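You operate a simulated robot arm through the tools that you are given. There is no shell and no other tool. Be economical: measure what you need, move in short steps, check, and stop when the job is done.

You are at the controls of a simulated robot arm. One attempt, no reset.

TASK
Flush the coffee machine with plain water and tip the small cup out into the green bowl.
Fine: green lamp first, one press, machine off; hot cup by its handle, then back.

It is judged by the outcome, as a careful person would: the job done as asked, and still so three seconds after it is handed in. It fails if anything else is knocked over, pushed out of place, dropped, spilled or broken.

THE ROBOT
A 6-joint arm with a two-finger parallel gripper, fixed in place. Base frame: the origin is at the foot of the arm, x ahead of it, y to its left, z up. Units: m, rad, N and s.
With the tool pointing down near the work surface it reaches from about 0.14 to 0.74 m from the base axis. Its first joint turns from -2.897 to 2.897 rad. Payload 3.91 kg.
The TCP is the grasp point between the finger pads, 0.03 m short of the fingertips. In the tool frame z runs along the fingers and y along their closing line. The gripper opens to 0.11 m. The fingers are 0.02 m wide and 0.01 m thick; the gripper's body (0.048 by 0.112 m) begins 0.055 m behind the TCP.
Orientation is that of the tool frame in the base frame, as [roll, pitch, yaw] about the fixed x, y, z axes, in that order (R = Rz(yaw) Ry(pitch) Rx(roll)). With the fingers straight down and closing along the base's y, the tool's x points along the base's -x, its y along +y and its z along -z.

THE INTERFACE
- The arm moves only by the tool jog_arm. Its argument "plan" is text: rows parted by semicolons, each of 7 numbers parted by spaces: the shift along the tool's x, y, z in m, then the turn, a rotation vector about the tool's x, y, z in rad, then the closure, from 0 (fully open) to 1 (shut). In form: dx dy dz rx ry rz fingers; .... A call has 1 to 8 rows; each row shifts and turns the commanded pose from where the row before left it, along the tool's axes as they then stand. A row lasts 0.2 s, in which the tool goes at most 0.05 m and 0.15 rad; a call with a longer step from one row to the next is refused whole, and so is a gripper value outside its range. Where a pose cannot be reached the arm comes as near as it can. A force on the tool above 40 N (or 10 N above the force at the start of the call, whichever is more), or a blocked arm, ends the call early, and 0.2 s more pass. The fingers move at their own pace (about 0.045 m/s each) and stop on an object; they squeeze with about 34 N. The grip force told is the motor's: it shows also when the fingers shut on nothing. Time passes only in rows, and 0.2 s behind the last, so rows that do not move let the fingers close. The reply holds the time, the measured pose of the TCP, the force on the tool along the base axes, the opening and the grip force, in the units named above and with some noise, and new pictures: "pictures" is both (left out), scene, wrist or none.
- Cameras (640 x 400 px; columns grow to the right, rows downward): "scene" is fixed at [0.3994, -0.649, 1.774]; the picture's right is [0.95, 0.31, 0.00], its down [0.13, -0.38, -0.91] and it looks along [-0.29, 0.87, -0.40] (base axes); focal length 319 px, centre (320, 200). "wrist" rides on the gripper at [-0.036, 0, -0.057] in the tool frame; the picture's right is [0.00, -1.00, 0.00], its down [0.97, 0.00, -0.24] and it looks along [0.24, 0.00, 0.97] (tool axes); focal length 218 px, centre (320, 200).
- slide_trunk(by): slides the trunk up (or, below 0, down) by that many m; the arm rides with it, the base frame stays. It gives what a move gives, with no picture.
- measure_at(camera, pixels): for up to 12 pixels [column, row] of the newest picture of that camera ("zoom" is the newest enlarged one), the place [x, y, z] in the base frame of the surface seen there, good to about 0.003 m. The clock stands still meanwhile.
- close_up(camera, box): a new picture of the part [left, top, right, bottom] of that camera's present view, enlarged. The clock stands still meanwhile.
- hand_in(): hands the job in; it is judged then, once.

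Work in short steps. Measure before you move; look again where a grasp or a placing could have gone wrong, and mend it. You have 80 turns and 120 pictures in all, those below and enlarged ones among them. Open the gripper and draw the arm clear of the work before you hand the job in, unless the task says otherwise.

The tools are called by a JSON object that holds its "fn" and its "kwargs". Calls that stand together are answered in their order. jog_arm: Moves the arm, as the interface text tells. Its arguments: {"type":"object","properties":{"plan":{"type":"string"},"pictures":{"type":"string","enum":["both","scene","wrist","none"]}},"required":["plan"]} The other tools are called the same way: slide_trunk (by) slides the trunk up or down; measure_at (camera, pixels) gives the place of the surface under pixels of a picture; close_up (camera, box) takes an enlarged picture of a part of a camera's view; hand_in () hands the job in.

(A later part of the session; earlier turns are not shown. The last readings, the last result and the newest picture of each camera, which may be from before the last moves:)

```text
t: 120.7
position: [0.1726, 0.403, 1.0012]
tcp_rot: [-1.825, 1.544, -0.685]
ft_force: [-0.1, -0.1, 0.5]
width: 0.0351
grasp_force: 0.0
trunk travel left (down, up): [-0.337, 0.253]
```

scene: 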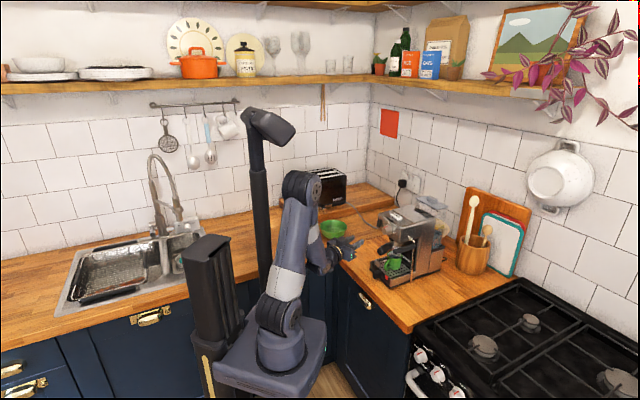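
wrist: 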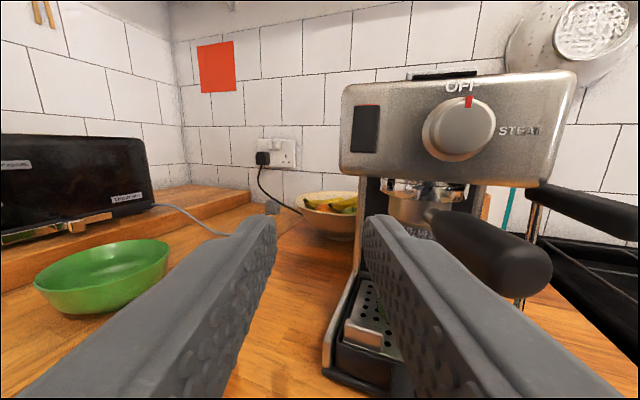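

Level pose at z=1.001 with margin. I fix the small roll and move 0.103 sideways in line with the cup handle.

{"fn": "jog_arm", "kwargs": {"plan": "0.003 -0.034 0 0 0 0.026 0.68;0.003 -0.034 0 0 0 0 0.68;0 -0.035 0 0 0 0 0.68;0 0 0 0 0 0 0.68", "pictures": "both"}}

{"fn": "close_up", "kwargs": {"camera": "scene", "box": [340, 220, 436, 290]}}

```text
t: 121.7
position: [0.1956, 0.3893, 1.0014]
tcp_rot: [2.987, 1.564, -2.162]
ft_force: [-0.3, -0.1, -0.1]
width: 0.0353
grasp_force: 0.0
out of reach, approached as far as the arm can: row 1, 2, 3
trunk travel left (down, up): [-0.337, 0.253]
```

scene: 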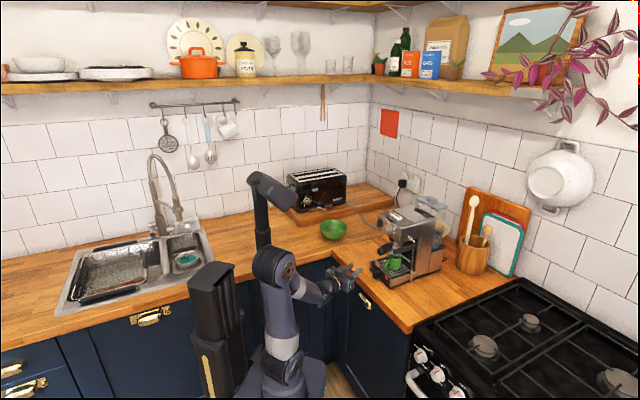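
wrist: 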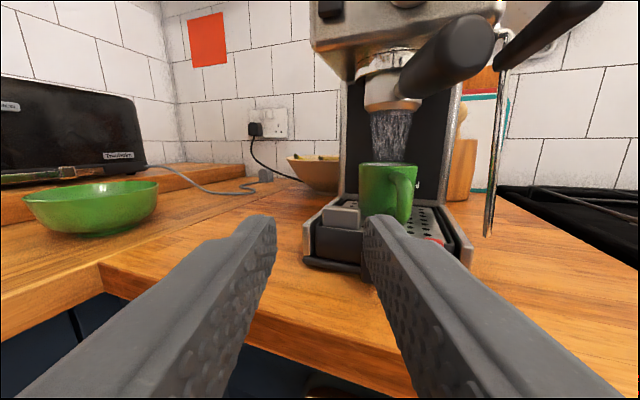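

```text
5.71 times, centred on (388, 255) of scene
```

zoom: 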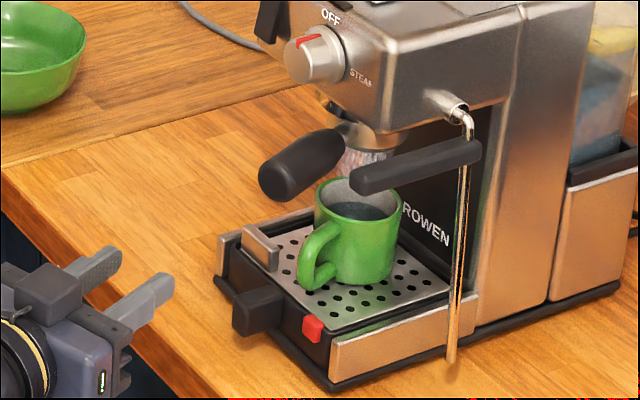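

The elbow is folded too tight at this trunk height; I raise the tool and drop the trunk further.

{"fn": "jog_arm", "kwargs": {"plan": "-0.04 0 0 0 0 0 0.68;-0.04 0 0 0 0 0 0.68;-0.04 0 0 0 0 0 0.68;-0.03 0 0 0 0 0 0.68;0 0 0 0 0 0 0.68", "pictures": "none"}}

{"fn": "slide_trunk", "kwargs": {"by": -0.15}}

{"fn": "jog_arm", "kwargs": {"plan": "0 -0.025 0 0 0 0 0.68;0 -0.025 0 0 0 0 0.68;0 0 0 0 0 0 0.68", "pictures": "both"}}

```text
t: 122.9
position: [0.195, 0.3906, 1.1514]
tcp_rot: [2.94, 1.566, -2.202]
ft_force: [0.2, -0.1, 0.2]
width: 0.035
grasp_force: 0.0
trunk travel left (down, up): [-0.337, 0.253]
```

```text
t: 124.6
position: [0.1949, 0.3901, 1.0008]
tcp_rot: [2.94, 1.564, -2.201]
ft_force: [0.1, -0.4, 0.0]
width: 0.0353
grasp_force: 0.0
trunk travel left (down, up): [-0.187, 0.403]
```

```text
t: 125.4
position: [0.2331, 0.3727, 0.9904]
tcp_rot: [-3.072, 1.513, -1.973]
ft_force: [0.2, 0.1, 0.0]
width: 0.0353
grasp_force: 0.1
out of reach, approached as far as the arm can: row 2
trunk travel left (down, up): [-0.187, 0.403]
```

scene: 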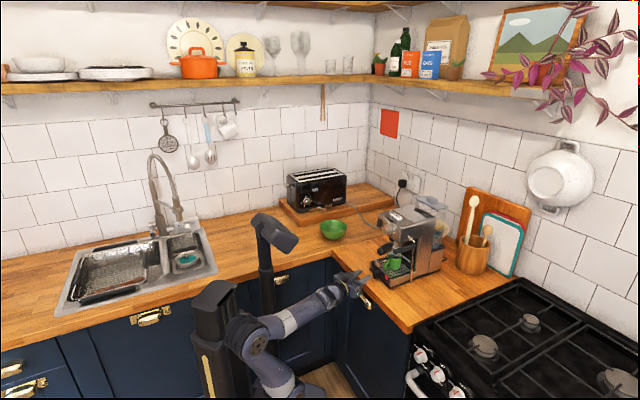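
wrist: 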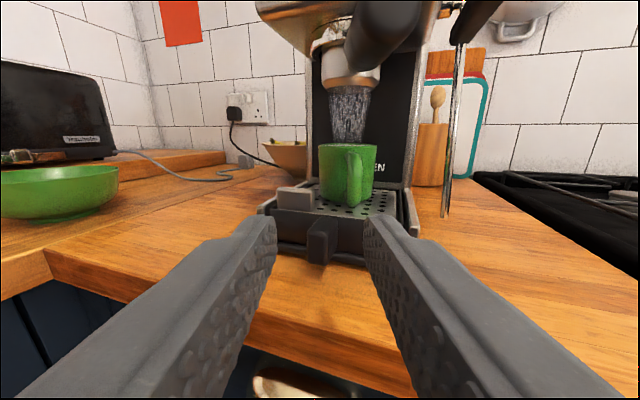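

I check the fuzzy stream under the portafilter and the counter edges near the forearm.

{"fn": "close_up", "kwargs": {"camera": "wrist", "box": [240, 40, 440, 270]}}

{"fn": "close_up", "kwargs": {"camera": "scene", "box": [200, 200, 440, 400]}}

{"fn": "measure_at", "kwargs": {"camera": "scene", "pixels": [[333, 259], [345, 267], [380, 310], [405, 332], [330, 297], [347, 282], [300, 320], [270, 340], [250, 330], [325, 255]]}}

```text
1.74 times, centred on (340, 155) of wrist
```

zoom: 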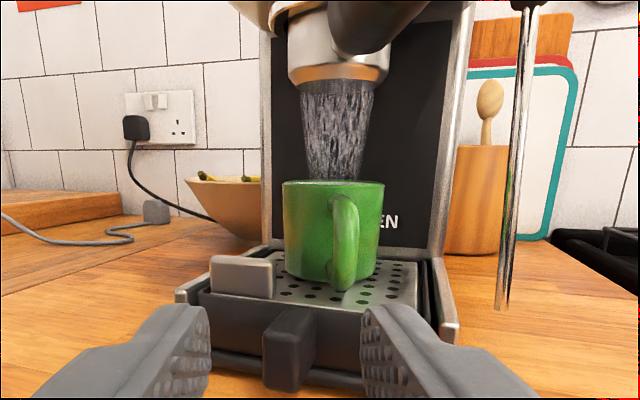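

```text
2.00 times, centred on (320, 300) of scene
```

zoom: 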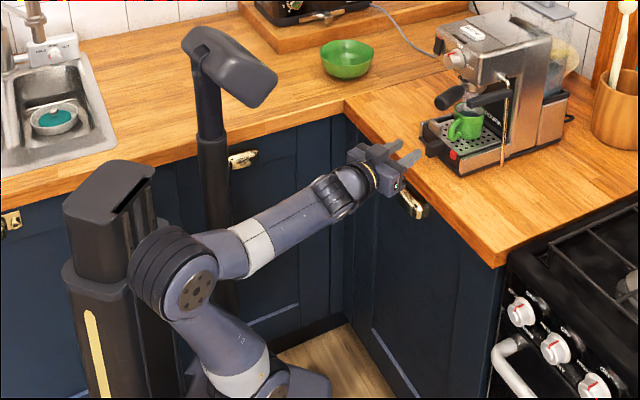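

```text
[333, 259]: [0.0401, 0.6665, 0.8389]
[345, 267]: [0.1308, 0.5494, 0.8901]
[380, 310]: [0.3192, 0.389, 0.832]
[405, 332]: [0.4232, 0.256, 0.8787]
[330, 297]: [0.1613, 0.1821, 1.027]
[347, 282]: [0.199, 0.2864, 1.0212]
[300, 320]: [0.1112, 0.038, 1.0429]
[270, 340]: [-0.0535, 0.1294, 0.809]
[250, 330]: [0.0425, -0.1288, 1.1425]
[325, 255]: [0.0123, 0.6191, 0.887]
```

Checking whether the water level is still 0.9975.

{"fn": "measure_at", "kwargs": {"camera": "scene", "pixels": [[393.9, 257.2], [398.2, 258.3]]}}

{"fn": "close_up", "kwargs": {"camera": "scene", "box": [380, 230, 420, 265]}}

{"fn": "measure_at", "kwargs": {"camera": "wrist", "pixels": [[354, 160], [354, 175], [352, 195], [359, 175], [349, 175], [327, 175], [374, 170], [296, 192], [320, 235]]}}

```text
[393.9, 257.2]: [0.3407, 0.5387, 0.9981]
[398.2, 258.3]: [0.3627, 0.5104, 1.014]
```

```text
11.43 times, centred on (400, 248) of scene
```

zoom: 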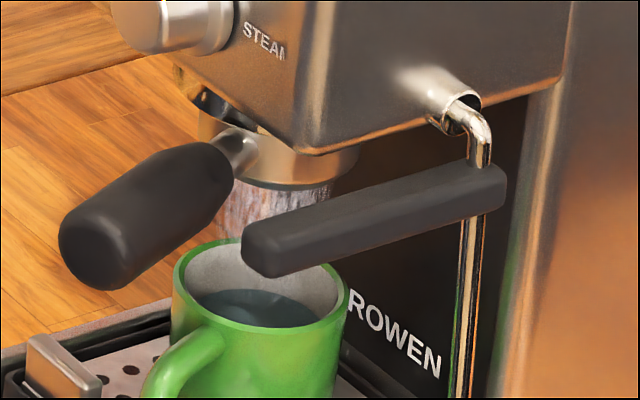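

```text
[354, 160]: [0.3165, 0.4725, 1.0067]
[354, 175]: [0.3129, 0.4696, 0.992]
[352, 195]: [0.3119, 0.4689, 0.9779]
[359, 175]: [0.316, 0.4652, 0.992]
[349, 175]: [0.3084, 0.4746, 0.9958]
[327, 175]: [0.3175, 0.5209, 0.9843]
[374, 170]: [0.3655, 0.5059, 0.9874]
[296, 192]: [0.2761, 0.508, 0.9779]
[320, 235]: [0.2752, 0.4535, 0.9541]
```

Level is unchanged (the fuzzy patch is only the bottomless basket). Handle end is at (0.3135,0.469), z 0.977–1.007. I level the tool, advance 0.05 and shift −0.0275 sideways.

{"fn": "jog_arm", "kwargs": {"plan": "0 0 0.025 0 -0.029 0 0.68;0 0 0.025 0 -0.029 0 0.68;0 -0.014 0 0 0 0 0.68;0 -0.0135 0 0 0 0 0.68;0 0 0 0 0 0 0.68", "pictures": "wrist"}}

{"fn": "close_up", "kwargs": {"camera": "scene", "box": [340, 220, 436, 290]}}

```text
t: 126.6
position: [0.2341, 0.4259, 1.0013]
tcp_rot: [0.036, 1.52, 1.168]
ft_force: [0.7, 0.1, -0.9]
width: 0.035
grasp_force: 0.1
out of reach, approached as far as the arm can: row 1, 2, 3, 4
trunk travel left (down, up): [-0.187, 0.403]
```

wrist: 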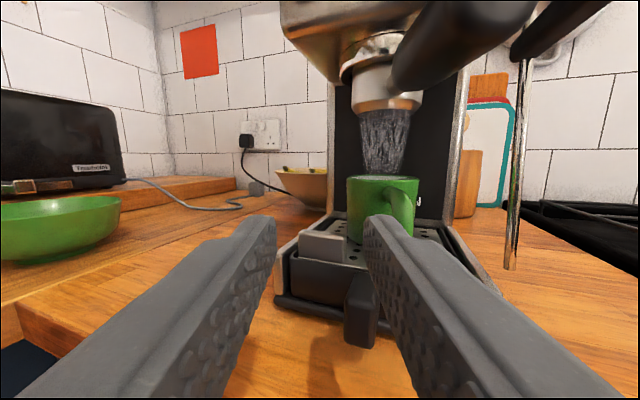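

```text
5.71 times, centred on (388, 255) of scene
```

zoom: 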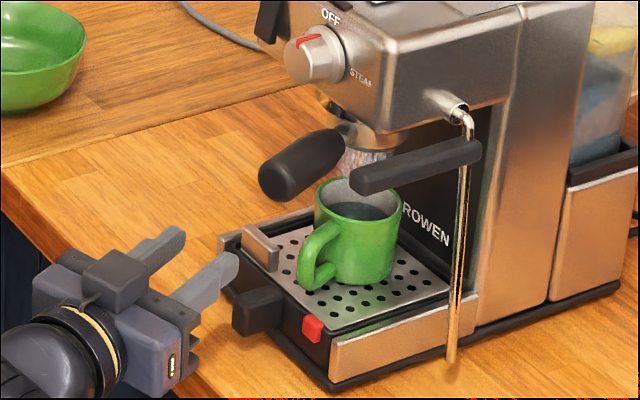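

The limit looks like the wrist bending up from a steep forearm, so lowering the trunk more will help. I back off 0.07, raise 0.14, and drop the trunk 0.15.

{"fn": "jog_arm", "kwargs": {"plan": "0 0.01 -0.035 0 0 0 0.68;0 0.01 -0.035 0 0 0 0.68;-0.04 0 0 0 0 0 0.68;-0.04 0 0 0 0 0 0.68;-0.04 0 0 0 0 0 0.68;-0.03 0 0 0 0 0 0.68;0 0 0 0 -0.03 0 0.68", "pictures": "none"}}

{"fn": "slide_trunk", "kwargs": {"by": -0.15}}

{"fn": "jog_arm", "kwargs": {"plan": "0 -0.01 0 0 -0.02 0 0.68;0 0 0 0 0 0 0.68", "pictures": "scene"}}

```text
t: 128.2
position: [0.184, 0.363, 1.1473]
tcp_rot: [0.02, 1.489, 1.158]
ft_force: [-0.5, 0.7, 0.5]
width: 0.0352
grasp_force: 0.1
trunk travel left (down, up): [-0.187, 0.403]
```

```text
t: 130.0
position: [0.1824, 0.3627, 0.9962]
tcp_rot: [0.017, 1.489, 1.157]
ft_force: [0.7, -0.2, 0.5]
width: 0.0354
grasp_force: 0.1
trunk travel left (down, up): [-0.037, 0.553]
```

```text
t: 130.6
position: [0.1935, 0.3594, 0.9965]
tcp_rot: [0.014, 1.47, 1.153]
ft_force: [-0.2, -0.6, -0.3]
width: 0.035
grasp_force: 0.1
trunk travel left (down, up): [-0.037, 0.553]
```

scene: 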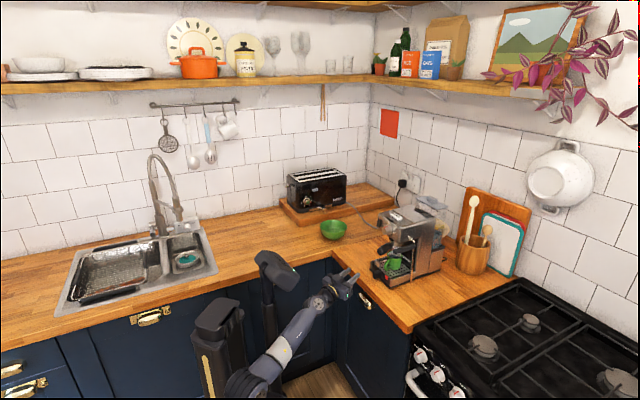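

The tool is actually tilted up 6° now; I correct (+0.1), and shift sideways −0.064 in line with the handle.

{"fn": "jog_arm", "kwargs": {"plan": "0 -0.022 0 0 0.05 0 0.68;0 -0.022 0 0 0.05 0 0.68;0 -0.02 0 0 0 0 0.68;0 0 0 0 0 0 0.68", "pictures": "wrist"}}

```text
t: 131.6
position: [0.2525, 0.3323, 0.9967]
tcp_rot: [0.631, 1.57, 1.77]
ft_force: [1.1, 0.1, 0.5]
width: 0.0352
grasp_force: 0.1
trunk travel left (down, up): [-0.037, 0.553]
```

wrist: 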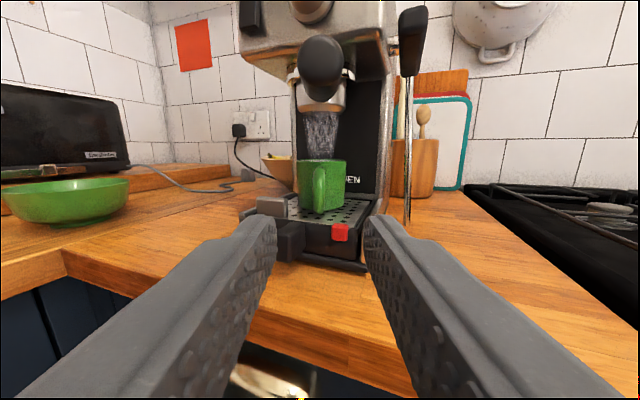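

All in reach and the handle is centred at (320,187). Advancing 0.10.

{"fn": "jog_arm", "kwargs": {"plan": "0 0 0.034 0 0 0 0.68;0 0 0.034 0 0 0 0.68;0 0 0.032 0 0 0 0.68;0 0 0 0 0 0 0.68", "pictures": "both"}}

{"fn": "measure_at", "kwargs": {"camera": "wrist", "pixels": [[320, 175], [320, 190], [320, 150], [320, 210], [313, 185], [326, 185], [320, 80], [320, 60]]}}

{"fn": "close_up", "kwargs": {"camera": "scene", "box": [350, 220, 430, 290]}}

```text
t: 132.6
position: [0.2935, 0.4239, 0.997]
tcp_rot: [0.509, 1.568, 1.648]
ft_force: [0.3, 0.4, 0.4]
width: 0.0353
grasp_force: 0.1
trunk travel left (down, up): [-0.037, 0.553]
```

scene: 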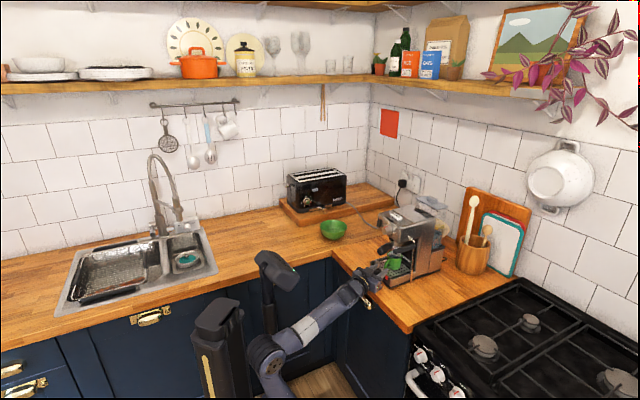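
wrist: 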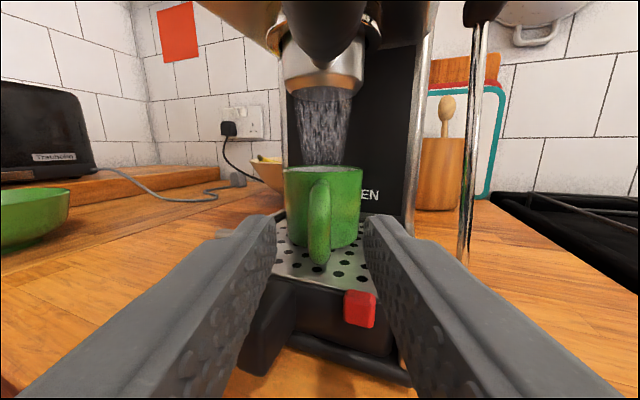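

```text
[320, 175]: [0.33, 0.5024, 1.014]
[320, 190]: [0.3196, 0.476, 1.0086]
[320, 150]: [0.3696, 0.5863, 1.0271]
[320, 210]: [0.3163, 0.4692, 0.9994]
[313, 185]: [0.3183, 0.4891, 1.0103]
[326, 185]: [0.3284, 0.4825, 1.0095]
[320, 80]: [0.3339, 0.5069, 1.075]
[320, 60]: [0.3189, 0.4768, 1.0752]
```

```text
5.71 times, centred on (390, 255) of scene
```

zoom: 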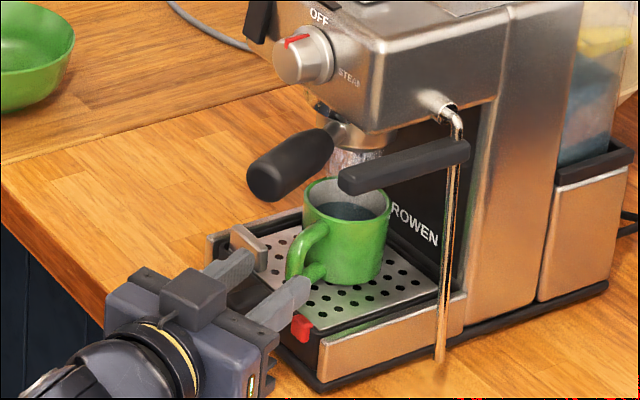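

Portafilter underside is at z≈1.075, fine. I advance 0.052 onto the handle (4 mm lower), then look before closing.

{"fn": "jog_arm", "kwargs": {"plan": "0.004 0 0.02 0 0 0 0.68;0 0 0.02 0 0 0 0.68;0 0 0.012 0 0 0 0.68;0 0 0 0 0 0 0.68", "pictures": "wrist"}}

{"fn": "close_up", "kwargs": {"camera": "scene", "box": [360, 225, 424, 285]}}

```text
t: 133.6
position: [0.3148, 0.4702, 0.9928]
tcp_rot: [0.641, 1.57, 1.779]
ft_force: [-1.0, -0.8, 0.7]
width: 0.0354
grasp_force: 0.1
trunk travel left (down, up): [-0.037, 0.553]
```

wrist: 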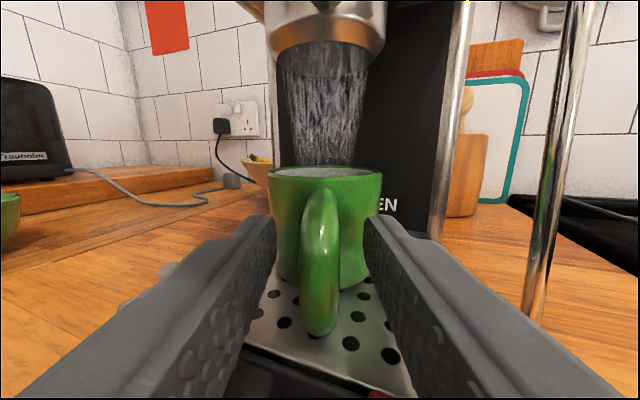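

```text
6.67 times, centred on (392, 255) of scene
```

zoom: 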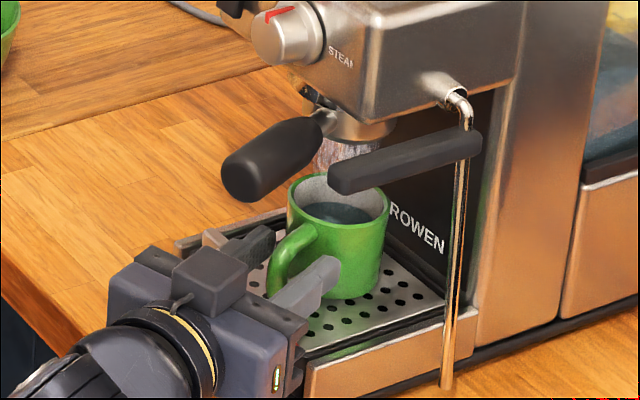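

Fingers straddle the handle evenly, with tips short of the cup wall. Closing.

{"fn": "jog_arm", "kwargs": {"plan": "0 0 0 0 0 0 0.8;0 0 0 0 0 0 0.9;0 0 0 0 0 0 1;0 0 0 0 0 0 1;0 0 0 0 0 0 1", "pictures": "wrist"}}

```text
t: 134.8
position: [0.315, 0.4715, 0.9919]
tcp_rot: [0.748, 1.568, 1.893]
ft_force: [1.1, -0.3, -0.2]
width: 0.0123
grasp_force: 33.7
trunk travel left (down, up): [-0.037, 0.553]
```

wrist: 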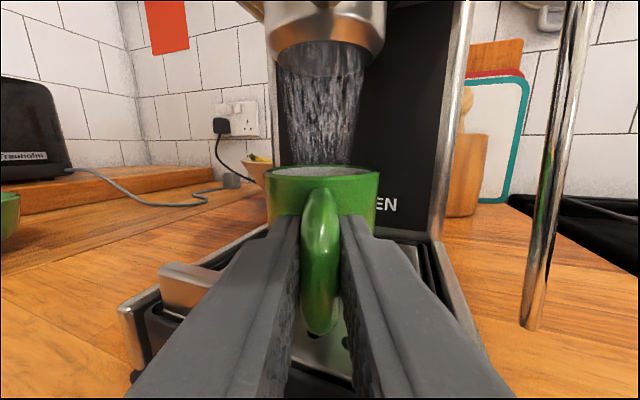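

Held (12.3 mm, 34 N). Before lifting out, I check obstacle heights (red block, clip).

{"fn": "jog_arm", "kwargs": {"plan": "-0.005 0 0 0 0 0 1;-0.006 0 0 0 0 0 1;0 0 0 0 0 0 1", "pictures": "both"}}

{"fn": "measure_at", "kwargs": {"camera": "wrist", "pixels": [[165, 270], [200, 270], [235, 262], [320, 182], [320, 200]]}}

{"fn": "close_up", "kwargs": {"camera": "scene", "box": [360, 225, 424, 285]}}

```text
t: 135.6
position: [0.3144, 0.4705, 1.0042]
tcp_rot: [0.86, 1.57, 2.0]
ft_force: [-0.4, -0.1, -3.6]
width: 0.0124
grasp_force: 34.3
trunk travel left (down, up): [-0.037, 0.553]
```

scene: 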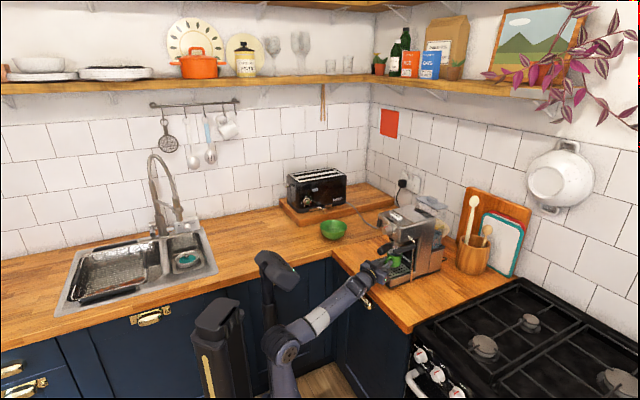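
wrist: 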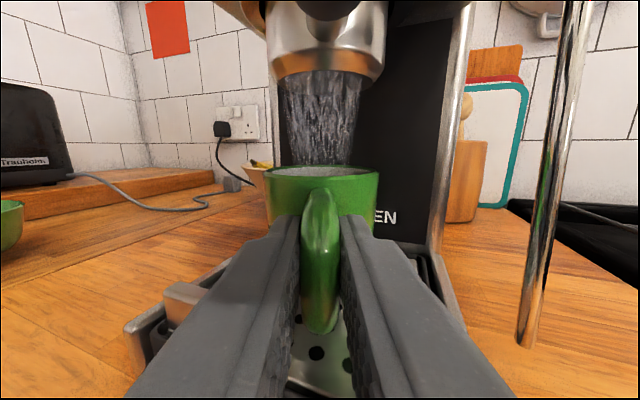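

```text
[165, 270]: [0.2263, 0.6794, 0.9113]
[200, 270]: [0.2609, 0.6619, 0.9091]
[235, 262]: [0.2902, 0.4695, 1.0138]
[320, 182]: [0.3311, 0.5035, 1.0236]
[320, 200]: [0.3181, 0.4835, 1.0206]
```

```text
6.67 times, centred on (392, 255) of scene
```

zoom: 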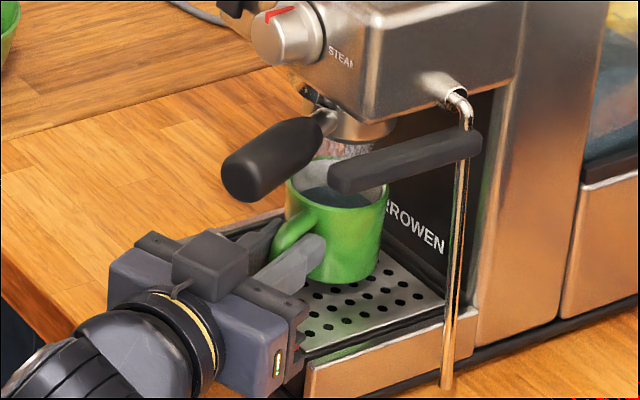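

Cup lifted level and free. The tray clip passes close on the left, so I shift 8 mm right, rise 3 mm more, and draw straight back.

{"fn": "jog_arm", "kwargs": {"plan": "-0.003 -0.004 0 0 0 0 1;0 -0.004 0 0 0 0 1;0 0 -0.015 0 0 0 1;0 0 -0.02 0 0 0 1;0 0 -0.02 0 0 0 1;0 0 -0.02 0 0 0 1;0 0 -0.01 0 0 0 1", "pictures": "both"}}

{"fn": "close_up", "kwargs": {"camera": "scene", "box": [350, 225, 424, 290]}}

```text
t: 137.2
position: [0.2862, 0.3911, 1.0071]
tcp_rot: [0.778, 1.57, 1.918]
ft_force: [-0.6, -0.5, -2.2]
width: 0.0122
grasp_force: 33.8
trunk travel left (down, up): [-0.037, 0.553]
```

scene: 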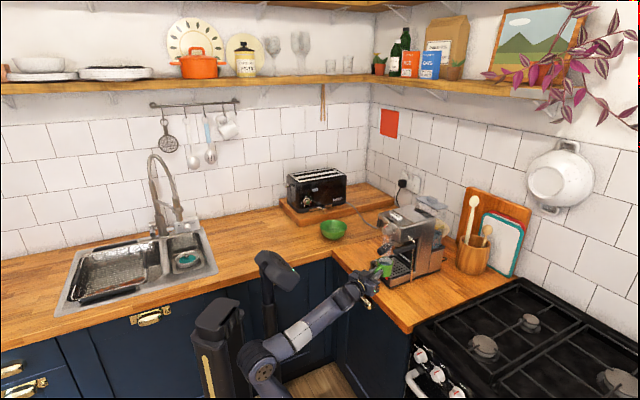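
wrist: 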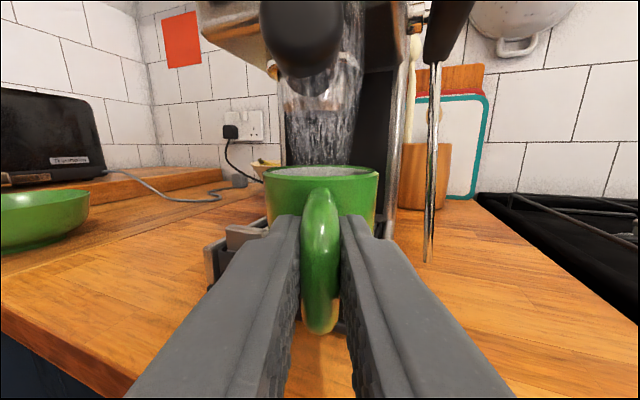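

```text
6.15 times, centred on (387, 258) of scene
```

zoom: 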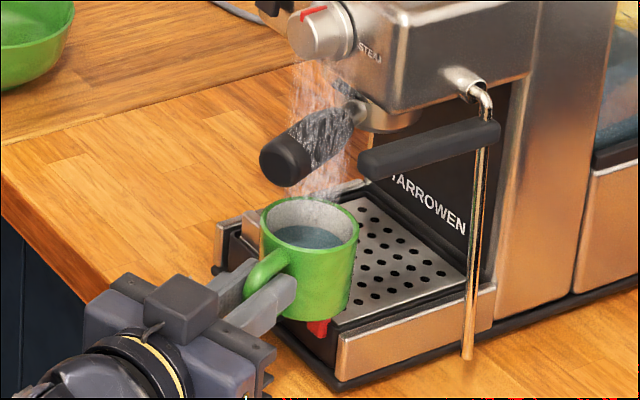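

The wisps are just steam. Cup is out level. I draw back further, then move left and up, away from the machine.

{"fn": "jog_arm", "kwargs": {"plan": "0 0 -0.02 0 0 0 1;0 0 -0.025 0 0 0 1;0 0 -0.025 0 0 0 1;-0.006 0.02 0 0 0 0 1;-0.012 0.03 0 0 0 0 1;-0.012 0.03 0 0 0 0 1;-0.012 0.025 0 0 0 0 1;-0.006 0.015 0 0 0 0 1", "pictures": "none"}}

{"fn": "jog_arm", "kwargs": {"plan": "0 0 0 -0.07 0 0 1;0 0 0.01 -0.1 0 0 1;0 0 0.01 -0.1 0 0 1;0 0 0.01 -0.1 0 0 1;0 0 0 -0.06 0 0 1;0 0 0 0 0 0 1", "pictures": "both"}}

```text
t: 139.0
position: [0.1545, 0.38, 1.0322]
tcp_rot: [-2.94, 1.532, -1.818]
ft_force: [-0.5, -0.5, -2.4]
width: 0.0123
grasp_force: 34.4
trunk travel left (down, up): [-0.037, 0.553]
```

```text
t: 140.4
position: [0.1546, 0.4055, 1.0545]
tcp_rot: [-0.054, 1.569, 1.519]
ft_force: [-0.3, -0.3, -2.6]
width: 0.0126
grasp_force: 34.2
trunk travel left (down, up): [-0.037, 0.553]
```

scene: 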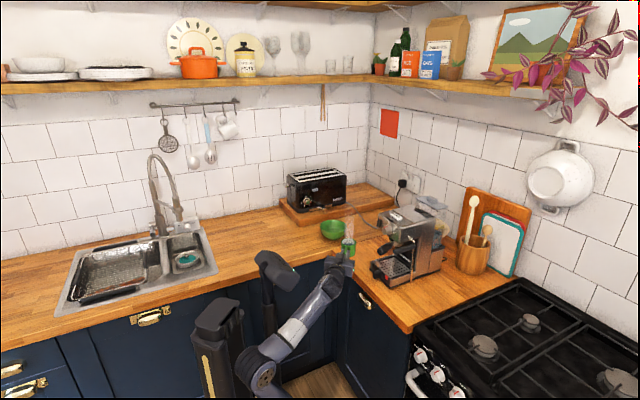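
wrist: 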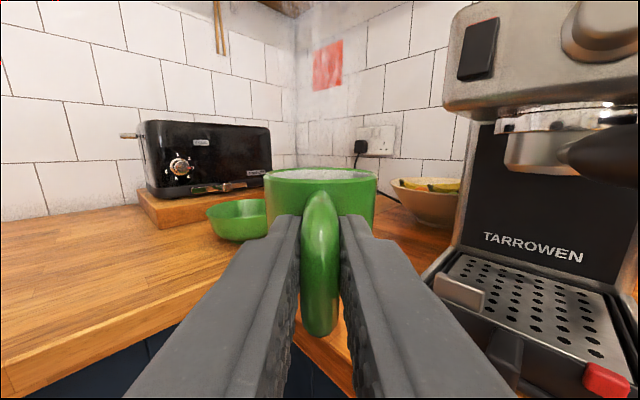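

Heading straight at the bowl side, cup level. Moving toward the bowl (0.009,0.767).

{"fn": "jog_arm", "kwargs": {"plan": "0 0.012 0.015 0 0 0 1;0 0.02 0.028 0 0 0 1;0 0.02 0.03 0 0 0 1;0 0.02 0.03 0 0 0 1;0 0.02 0.03 0 0 0 1;0 0.02 0.03 0 0 0 1;0 0.015 0.025 0 0 0 1;0 0.008 0.015 0 0 0 1", "pictures": "both"}}

{"fn": "measure_at", "kwargs": {"camera": "scene", "pixels": [[320, 228], [346, 228]]}}

```text
t: 142.2
position: [0.0207, 0.6095, 1.0553]
tcp_rot: [0.239, 1.569, 1.81]
ft_force: [-0.2, -0.7, -2.8]
width: 0.0124
grasp_force: 33.6
trunk travel left (down, up): [-0.037, 0.553]
```

scene: 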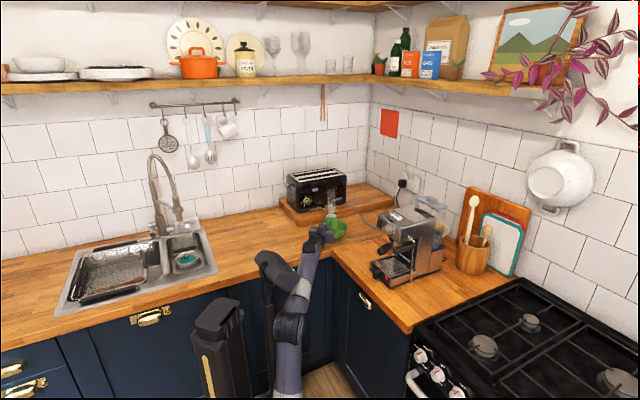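
wrist: 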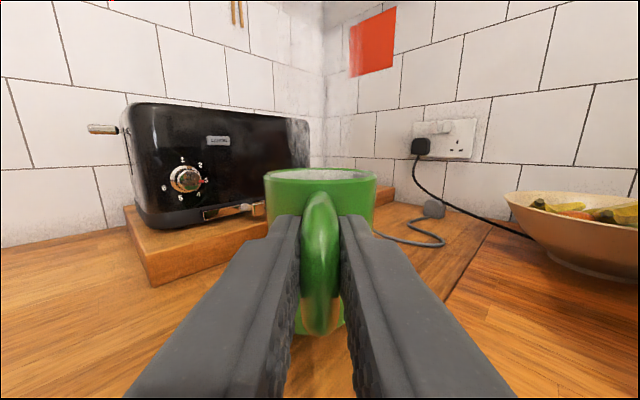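

```text
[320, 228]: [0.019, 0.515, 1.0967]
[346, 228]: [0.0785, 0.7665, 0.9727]
```

On course; bowl still in place (rim right at 0.0785,0.7665). Moving the last 0.09 forward.

{"fn": "jog_arm", "kwargs": {"plan": "0 0.003 0.02 0 0 0 1;0 0.004 0.025 0 0 0 1;0 0.004 0.025 0 0 0 1;0 0 0.02 0 0 0 1;0 0 0 0 0 0 1", "pictures": "both"}}

{"fn": "close_up", "kwargs": {"camera": "scene", "box": [290, 190, 380, 265]}}

```text
t: 143.4
position: [0.0091, 0.6978, 1.0554]
tcp_rot: [0.337, 1.569, 1.908]
ft_force: [0.3, -0.3, -2.4]
width: 0.0127
grasp_force: 34.4
trunk travel left (down, up): [-0.037, 0.553]
```

scene: 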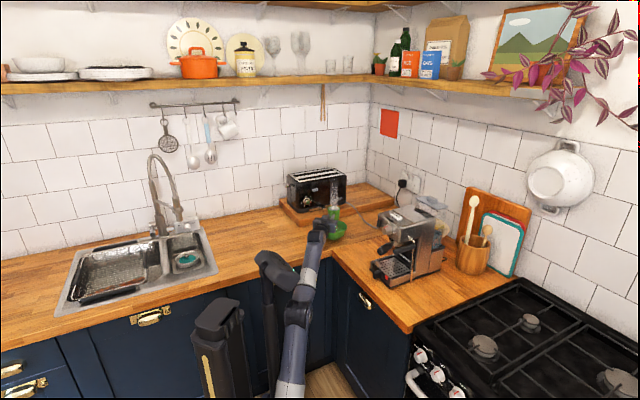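
wrist: 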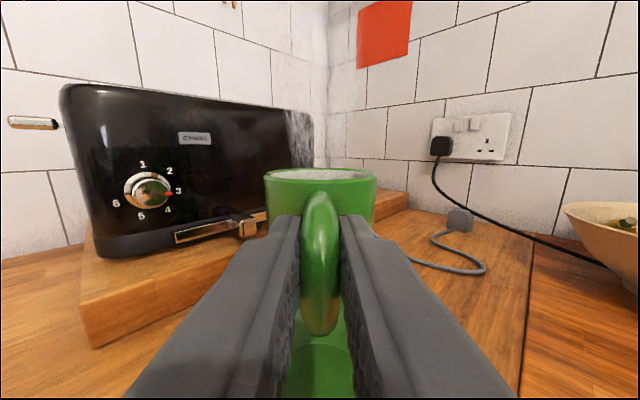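

```text
5.33 times, centred on (335, 228) of scene
```

zoom: 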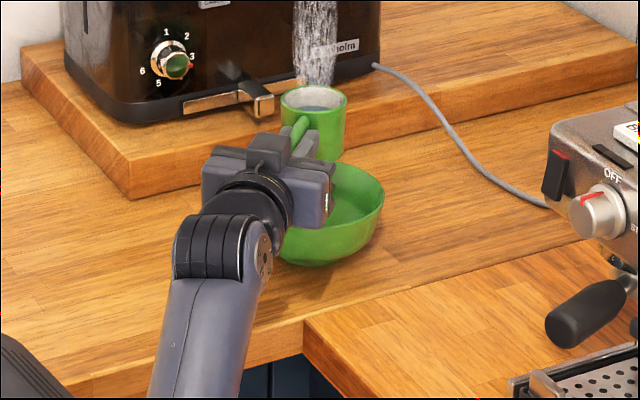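

Cup hangs over the bowl. I offset 15 mm left, 8 mm down, and begin tipping to the right by rolling about the handle axis.

{"fn": "jog_arm", "kwargs": {"plan": "0.008 0.015 0 0 0 0 1;0 0 0 0 0 0.1 1;0 0 0 0 0 0.12 1;0 0 0 0 0 0.12 1;0 0 0 0 0 0.12 1;0 0 0 0 0 0.08 1;0 0 0 0 0 0.08 1;0 0 0 0 0 0.08 1", "pictures": "none"}}

{"fn": "close_up", "kwargs": {"camera": "scene", "box": [290, 190, 380, 265]}}

```text
t: 145.2
position: [-0.0054, 0.6985, 1.0476]
tcp_rot: [1.567, 0.869, 3.141]
ft_force: [-0.6, 0.4, -2.5]
width: 0.0122
grasp_force: 33.7
trunk travel left (down, up): [-0.037, 0.553]
```

```text
5.33 times, centred on (335, 228) of scene
```

zoom: 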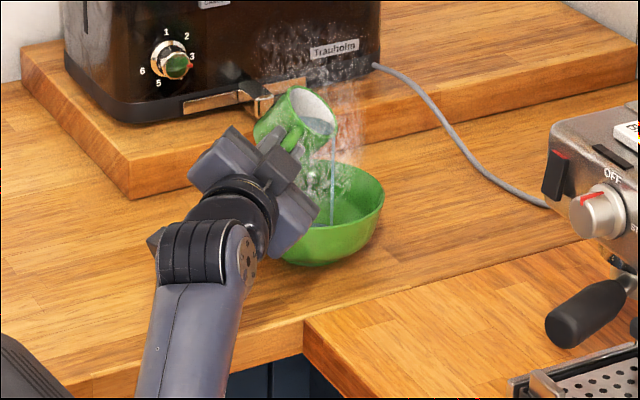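

Water is pouring neatly into the bowl. Continuing the tilt slowly.

{"fn": "jog_arm", "kwargs": {"plan": "0 0 0 0 0 0.06 1;0 0 0 0 0 0.06 1;0 0 0 0 0 0.06 1;0 0 0 0 0 0.06 1;0 0 0 0 0 0.08 1;0 0 0 0 0 0.08 1;0 0 0 0 0 0.08 1;0 0 0 0 0 0.08 1", "pictures": "none"}}

{"fn": "close_up", "kwargs": {"camera": "scene", "box": [290, 190, 380, 265]}}

```text
t: 147.0
position: [-0.0061, 0.6984, 1.046]
tcp_rot: [1.571, 0.307, 3.14]
ft_force: [0.1, -0.5, -2.7]
width: 0.0124
grasp_force: 33.8
trunk travel left (down, up): [-0.037, 0.553]
```

```text
5.33 times, centred on (335, 228) of scene
```

zoom: 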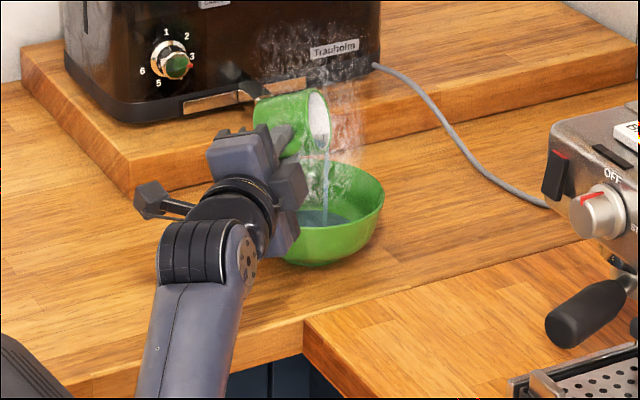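

Still going well; tilting on past horizontal.

{"fn": "jog_arm", "kwargs": {"plan": "0 0 0 0 0 0.08 1;0 0 0 0 0 0.1 1;0 0 0 0 0 0.1 1;0 0 0 0 0 0.1 1;0 0 0 0 0 0.12 1;0 0 0 0 0 0.12 1;0 0 0 0 0 0.12 1;0 0 0 0 0 0.12 1", "pictures": "none"}}

{"fn": "jog_arm", "kwargs": {"plan": "0 0 0 0 0 0.1 1;0 0 0 0 0 0.1 1;0 0 0 0 0 0 1;0 0 0 0 0 0 1;0 0 0 0 0 0 1;0 0 0 0 0 0 1", "pictures": "wrist"}}

{"fn": "close_up", "kwargs": {"camera": "scene", "box": [290, 190, 380, 265]}}

```text
t: 148.8
position: [-0.0055, 0.6986, 1.0468]
tcp_rot: [1.569, -0.551, -3.139]
ft_force: [-0.2, 0.5, -3.1]
width: 0.0126
grasp_force: 33.7
trunk travel left (down, up): [-0.037, 0.553]
```

```text
t: 150.2
position: [-0.0047, 0.6997, 1.0467]
tcp_rot: [1.571, -0.75, -3.14]
ft_force: [0.0, 0.6, -3.0]
width: 0.0124
grasp_force: 33.9
trunk travel left (down, up): [-0.037, 0.553]
```

wrist: 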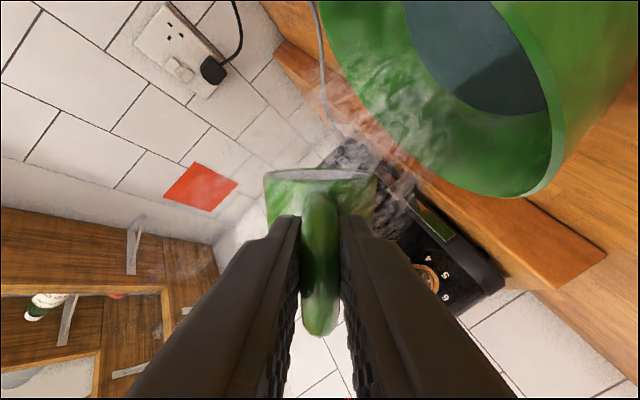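

```text
5.33 times, centred on (335, 228) of scene
```

zoom: 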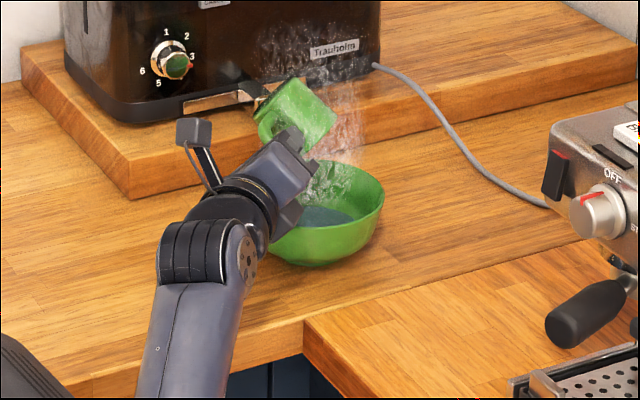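

Cup is emptied at 133°. I tilt a bit more for the last drops, then begin rolling back.

{"fn": "jog_arm", "kwargs": {"plan": "0 0 0 0 0 0.12 1;0 0 0 0 0 0.12 1;0 0 0 0 0 0.12 1;0 0 0 0 0 0 1;0 0 0 0 0 0 1;0 0 0 0 0 0 1;0 0 0 0 0 -0.14 1;0 0 0 0 0 -0.14 1", "pictures": "none"}}

{"fn": "jog_arm", "kwargs": {"plan": "0 0 0 0 0 -0.14 1;0 0 0 0 0 -0.14 1;0 0 0 0 0 -0.14 1;0 0 0 0 0 -0.14 1;0 0 0 0 0 -0.14 1;0 0 0 0 0 -0.14 1;0 0 0 0 0 -0.14 1;0 0 0 0 0 -0.14 1", "pictures": "none"}}

{"fn": "jog_arm", "kwargs": {"plan": "0 0 0 0 0 -0.14 1;0 0 0 0 0 -0.14 1;0 0 0 0 0 -0.14 1;0 0 0 0 0 -0.14 1;0 0 0 0 0 -0.14 1;0 0 0 0 0 -0.14 1;0 0 0 0 0 -0.14 1;0 0 0 0 0 -0.14 1", "pictures": "none"}}

{"fn": "jog_arm", "kwargs": {"plan": "0 0 0 0 0 -0.14 1;0 0 0 0 0 0 1", "pictures": "wrist"}}

{"fn": "close_up", "kwargs": {"camera": "scene", "box": [290, 190, 380, 265]}}

```text
t: 152.0
position: [-0.0056, 0.6986, 1.0482]
tcp_rot: [1.57, -0.829, -3.139]
ft_force: [-0.1, 0.0, -2.4]
width: 0.0124
grasp_force: 34.3
trunk travel left (down, up): [-0.037, 0.553]
```

```text
t: 153.8
position: [-0.0043, 0.6981, 1.0472]
tcp_rot: [1.57, 0.29, 3.141]
ft_force: [-0.1, 1.2, -2.9]
width: 0.0122
grasp_force: 34.3
trunk travel left (down, up): [-0.037, 0.553]
```

```text
t: 155.6
position: [-0.0049, 0.6984, 1.0474]
tcp_rot: [1.56, 1.413, 3.132]
ft_force: [-0.1, -0.5, -2.6]
width: 0.0125
grasp_force: 33.7
trunk travel left (down, up): [-0.037, 0.553]
```

```text
t: 156.2
position: [-0.0051, 0.6988, 1.0474]
tcp_rot: [1.486, 1.55, 3.059]
ft_force: [0.1, 0.1, -3.3]
width: 0.0124
grasp_force: 34.1
trunk travel left (down, up): [-0.037, 0.553]
```

wrist: 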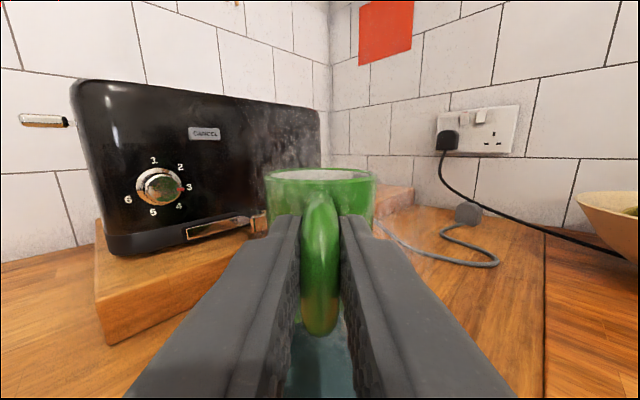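

```text
5.33 times, centred on (335, 228) of scene
```

zoom: 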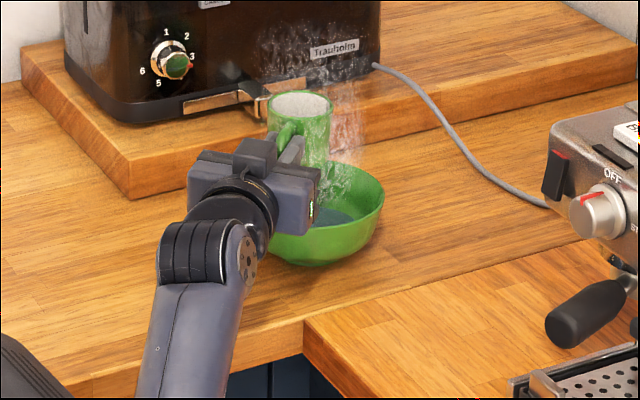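

Cup upright and empty. I retrace the path back, away from the bowl toward the machine.

{"fn": "jog_arm", "kwargs": {"plan": "0 0 -0.03 0 0 -0.02 1;0 0 -0.03 0 0 0 1;0 0 -0.03 0 0 0 1;0 -0.0267 -0.034 0 0 0 1;0 -0.0267 -0.034 0 0 0 1;0 -0.0267 -0.034 0 0 0 1;0 -0.0267 -0.034 0 0 0 1;0 -0.0267 -0.034 0 0 0 1", "pictures": "none"}}

{"fn": "jog_arm", "kwargs": {"plan": "0 -0.0267 -0.034 0 0 0 1;0 0 -0.01 0.108 0 0 1;0 0 -0.01 0.108 0 0 1;0 0 -0.01 0.108 0 0 1;0 0 0 0.104 0 0 1;0 0 0 0 0 0 1", "pictures": "both"}}

```text
t: 158.0
position: [0.1293, 0.437, 1.0476]
tcp_rot: [0.387, 1.568, 1.959]
ft_force: [-1.0, 0.7, -3.6]
width: 0.0125
grasp_force: 34.9
trunk travel left (down, up): [-0.037, 0.553]
```

```text
t: 159.4
position: [0.1547, 0.3757, 1.0379]
tcp_rot: [-3.049, 1.555, -1.914]
ft_force: [0.6, 0.4, -2.9]
width: 0.0126
grasp_force: 34.2
trunk travel left (down, up): [-0.037, 0.553]
```

scene: 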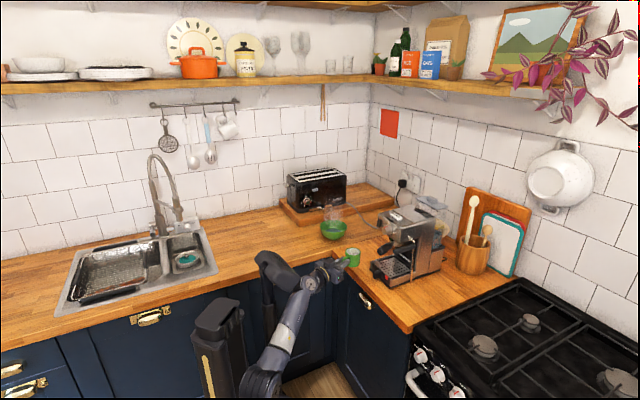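
wrist: 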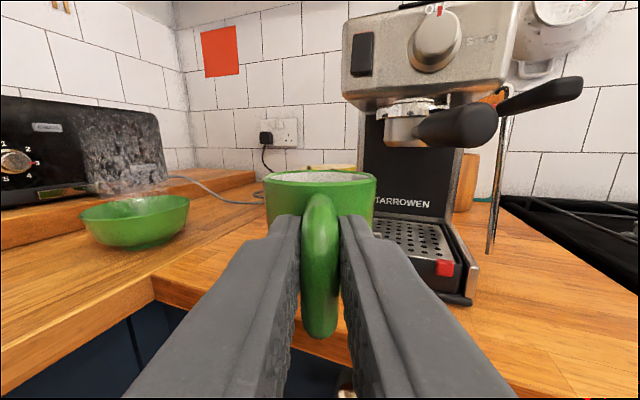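

Retraced; heading matches. I shift right −0.113 and down to entry height 1.007 in front of the tray.

{"fn": "jog_arm", "kwargs": {"plan": "0.005 -0.03 0 -0.008 -0.016 0 1;0.01 -0.03 0 0 0 0 1;0.01 -0.03 0 0 0 0 1;0.006 -0.023 0 0 0 0 1;0 0 0 0 0 0 1;0 0 0 0 0 0 1", "pictures": "wrist"}}

{"fn": "close_up", "kwargs": {"camera": "scene", "box": [340, 220, 430, 295]}}

```text
t: 160.8
position: [0.2561, 0.3285, 1.0158]
tcp_rot: [0.1, 1.552, 1.25]
ft_force: [0.3, 0.3, -3.1]
width: 0.0124
grasp_force: 34.4
trunk travel left (down, up): [-0.037, 0.553]
```

wrist: 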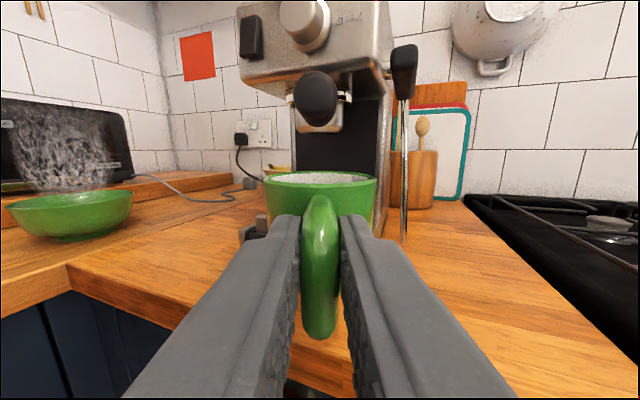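

```text
5.33 times, centred on (385, 258) of scene
```

zoom: 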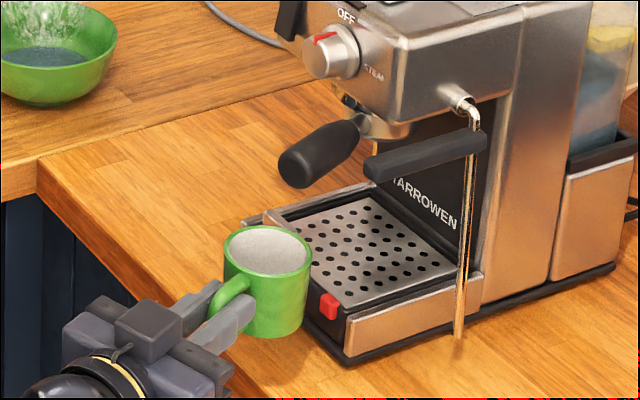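

Slight up-tilt and height to correct; then I go in along the same line at z≈1.007 and stop short to check.

{"fn": "jog_arm", "kwargs": {"plan": "0.008 -0.003 0 0 0.018 0 1;0 0 0.025 0 0 0 1;0 0 0.03 0 0 0 1;0 0 0.025 0 0 0 1;0 0 0 0 0 0 1", "pictures": "wrist"}}

{"fn": "close_up", "kwargs": {"camera": "scene", "box": [340, 220, 430, 295]}}

```text
t: 162.0
position: [0.2907, 0.4007, 1.0071]
tcp_rot: [-1.34, 1.571, -0.19]
ft_force: [0.2, 0.3, -3.5]
width: 0.0126
grasp_force: 34.7
trunk travel left (down, up): [-0.037, 0.553]
```

wrist: 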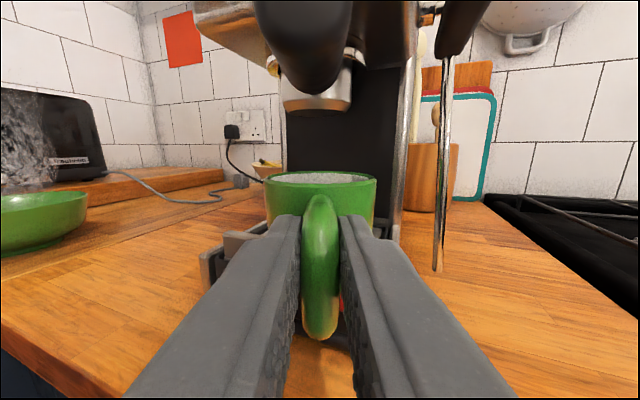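

```text
5.33 times, centred on (385, 258) of scene
```

zoom: 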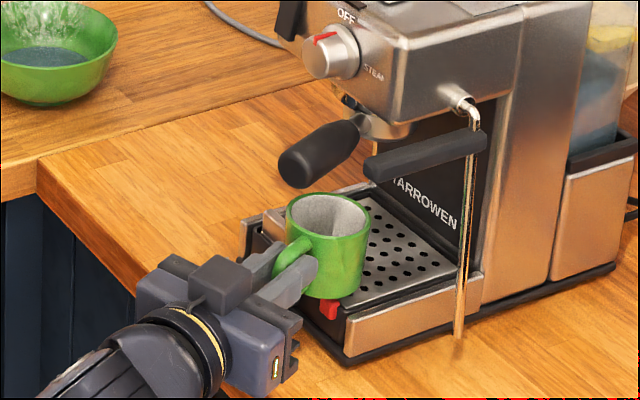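

Clear of the clip and block. Advancing 0.0745 and re-centring 6 mm left at the end.

{"fn": "jog_arm", "kwargs": {"plan": "0 0 0.025 0 0 0 1;0 0 0.025 0 0 0 1;0 0.003 0.0145 0 0 0 1;0 0.0035 0.01 0 0 0 1;0 0 0 0 0 0 1", "pictures": "wrist"}}

{"fn": "close_up", "kwargs": {"camera": "scene", "box": [340, 220, 430, 295]}}

```text
t: 163.2
position: [0.3131, 0.4715, 1.0077]
tcp_rot: [1.858, 1.568, 3.008]
ft_force: [-0.4, 0.3, -2.4]
width: 0.013
grasp_force: 34.6
trunk travel left (down, up): [-0.037, 0.553]
```

wrist: 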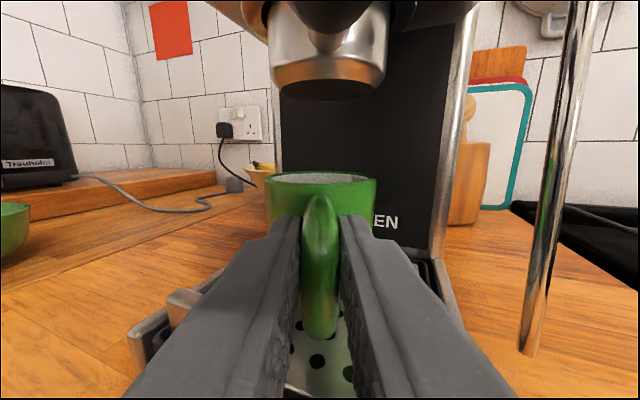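

```text
refused: no pictures are left
```

Pictures are used up, so I work by readings now: the cup is over its spot at z 1.0077; lowering in small steps, watching the vertical force (-3 N when hanging).

{"fn": "jog_arm", "kwargs": {"plan": "0.004 0 0 0 0 0 1;0.004 0 0 0 0 0 1;0.002 0 0 0 0 0 1;0.001 0 0 0 0 0 1", "pictures": "none"}}

```text
t: 164.2
position: [0.314, 0.4717, 0.9961]
tcp_rot: [0.952, 1.567, 2.102]
ft_force: [1.3, 0.8, 1.5]
width: 0.0126
grasp_force: 34.1
trunk travel left (down, up): [-0.037, 0.553]
no pictures are left
```

Contact is beginning; 1 mm more at a time.

{"fn": "jog_arm", "kwargs": {"plan": "0.001 0 0 0 0 0 1;0 0 0 0 0 0 1", "pictures": "none"}}

{"fn": "jog_arm", "kwargs": {"plan": "0.001 0 0 0 0 0 1;0 0 0 0 0 0 1", "pictures": "none"}}

```text
t: 164.8
position: [0.3158, 0.4693, 0.9968]
tcp_rot: [0.552, 1.567, 1.702]
ft_force: [1.6, 3.5, 9.4]
width: 0.0124
grasp_force: 34.2
trunk travel left (down, up): [-0.037, 0.553]
no pictures are left
```

```text
t: 165.4
position: [0.3135, 0.4704, 0.9955]
tcp_rot: [0.581, 1.567, 1.733]
ft_force: [-0.1, -1.1, 11.1]
width: 0.0129
grasp_force: 34.6
trunk travel left (down, up): [-0.037, 0.553]
no pictures are left
```

Touching at 11 N, 3 mm early: cup has sagged slightly nose-down in the grip. I level it by 0.025 rad and settle.

{"fn": "jog_arm", "kwargs": {"plan": "0 0 0 0 -0.025 0 1;0 0 0 0 0 0 1", "pictures": "none"}}

{"fn": "jog_arm", "kwargs": {"plan": "0.001 0 0 0 0 0 1;0 0 0 0 0 0 1", "pictures": "none"}}

```text
t: 166.0
position: [0.3145, 0.47, 0.9937]
tcp_rot: [0.089, 1.546, 1.241]
ft_force: [-2.2, -4.0, 8.1]
width: 0.0124
grasp_force: 33.8
trunk travel left (down, up): [-0.037, 0.553]
no pictures are left
```

```text
t: 166.6
position: [0.3143, 0.4709, 0.9938]
tcp_rot: [0.065, 1.545, 1.217]
ft_force: [-0.5, -1.3, 11.7]
width: 0.0125
grasp_force: 34.1
trunk travel left (down, up): [-0.037, 0.553]
no pictures are left
```

Seated at 0.9938. Opening gently to 35 mm and then drawing straight back.

{"fn": "jog_arm", "kwargs": {"plan": "0 0 0 0 0 0 0.85;0 0 0 0 0 0 0.78;0 0 0 0 0 0 0.7;0 0 0 0 0 0 0.7;0 0 0 0 0 0 0.7", "pictures": "none"}}

```text
t: 167.8
position: [0.3151, 0.4704, 0.9928]
tcp_rot: [0.084, 1.546, 1.236]
ft_force: [-0.1, 0.0, 0.3]
width: 0.0329
grasp_force: 0.1
trunk travel left (down, up): [-0.037, 0.553]
no pictures are left
5 turns are left
```

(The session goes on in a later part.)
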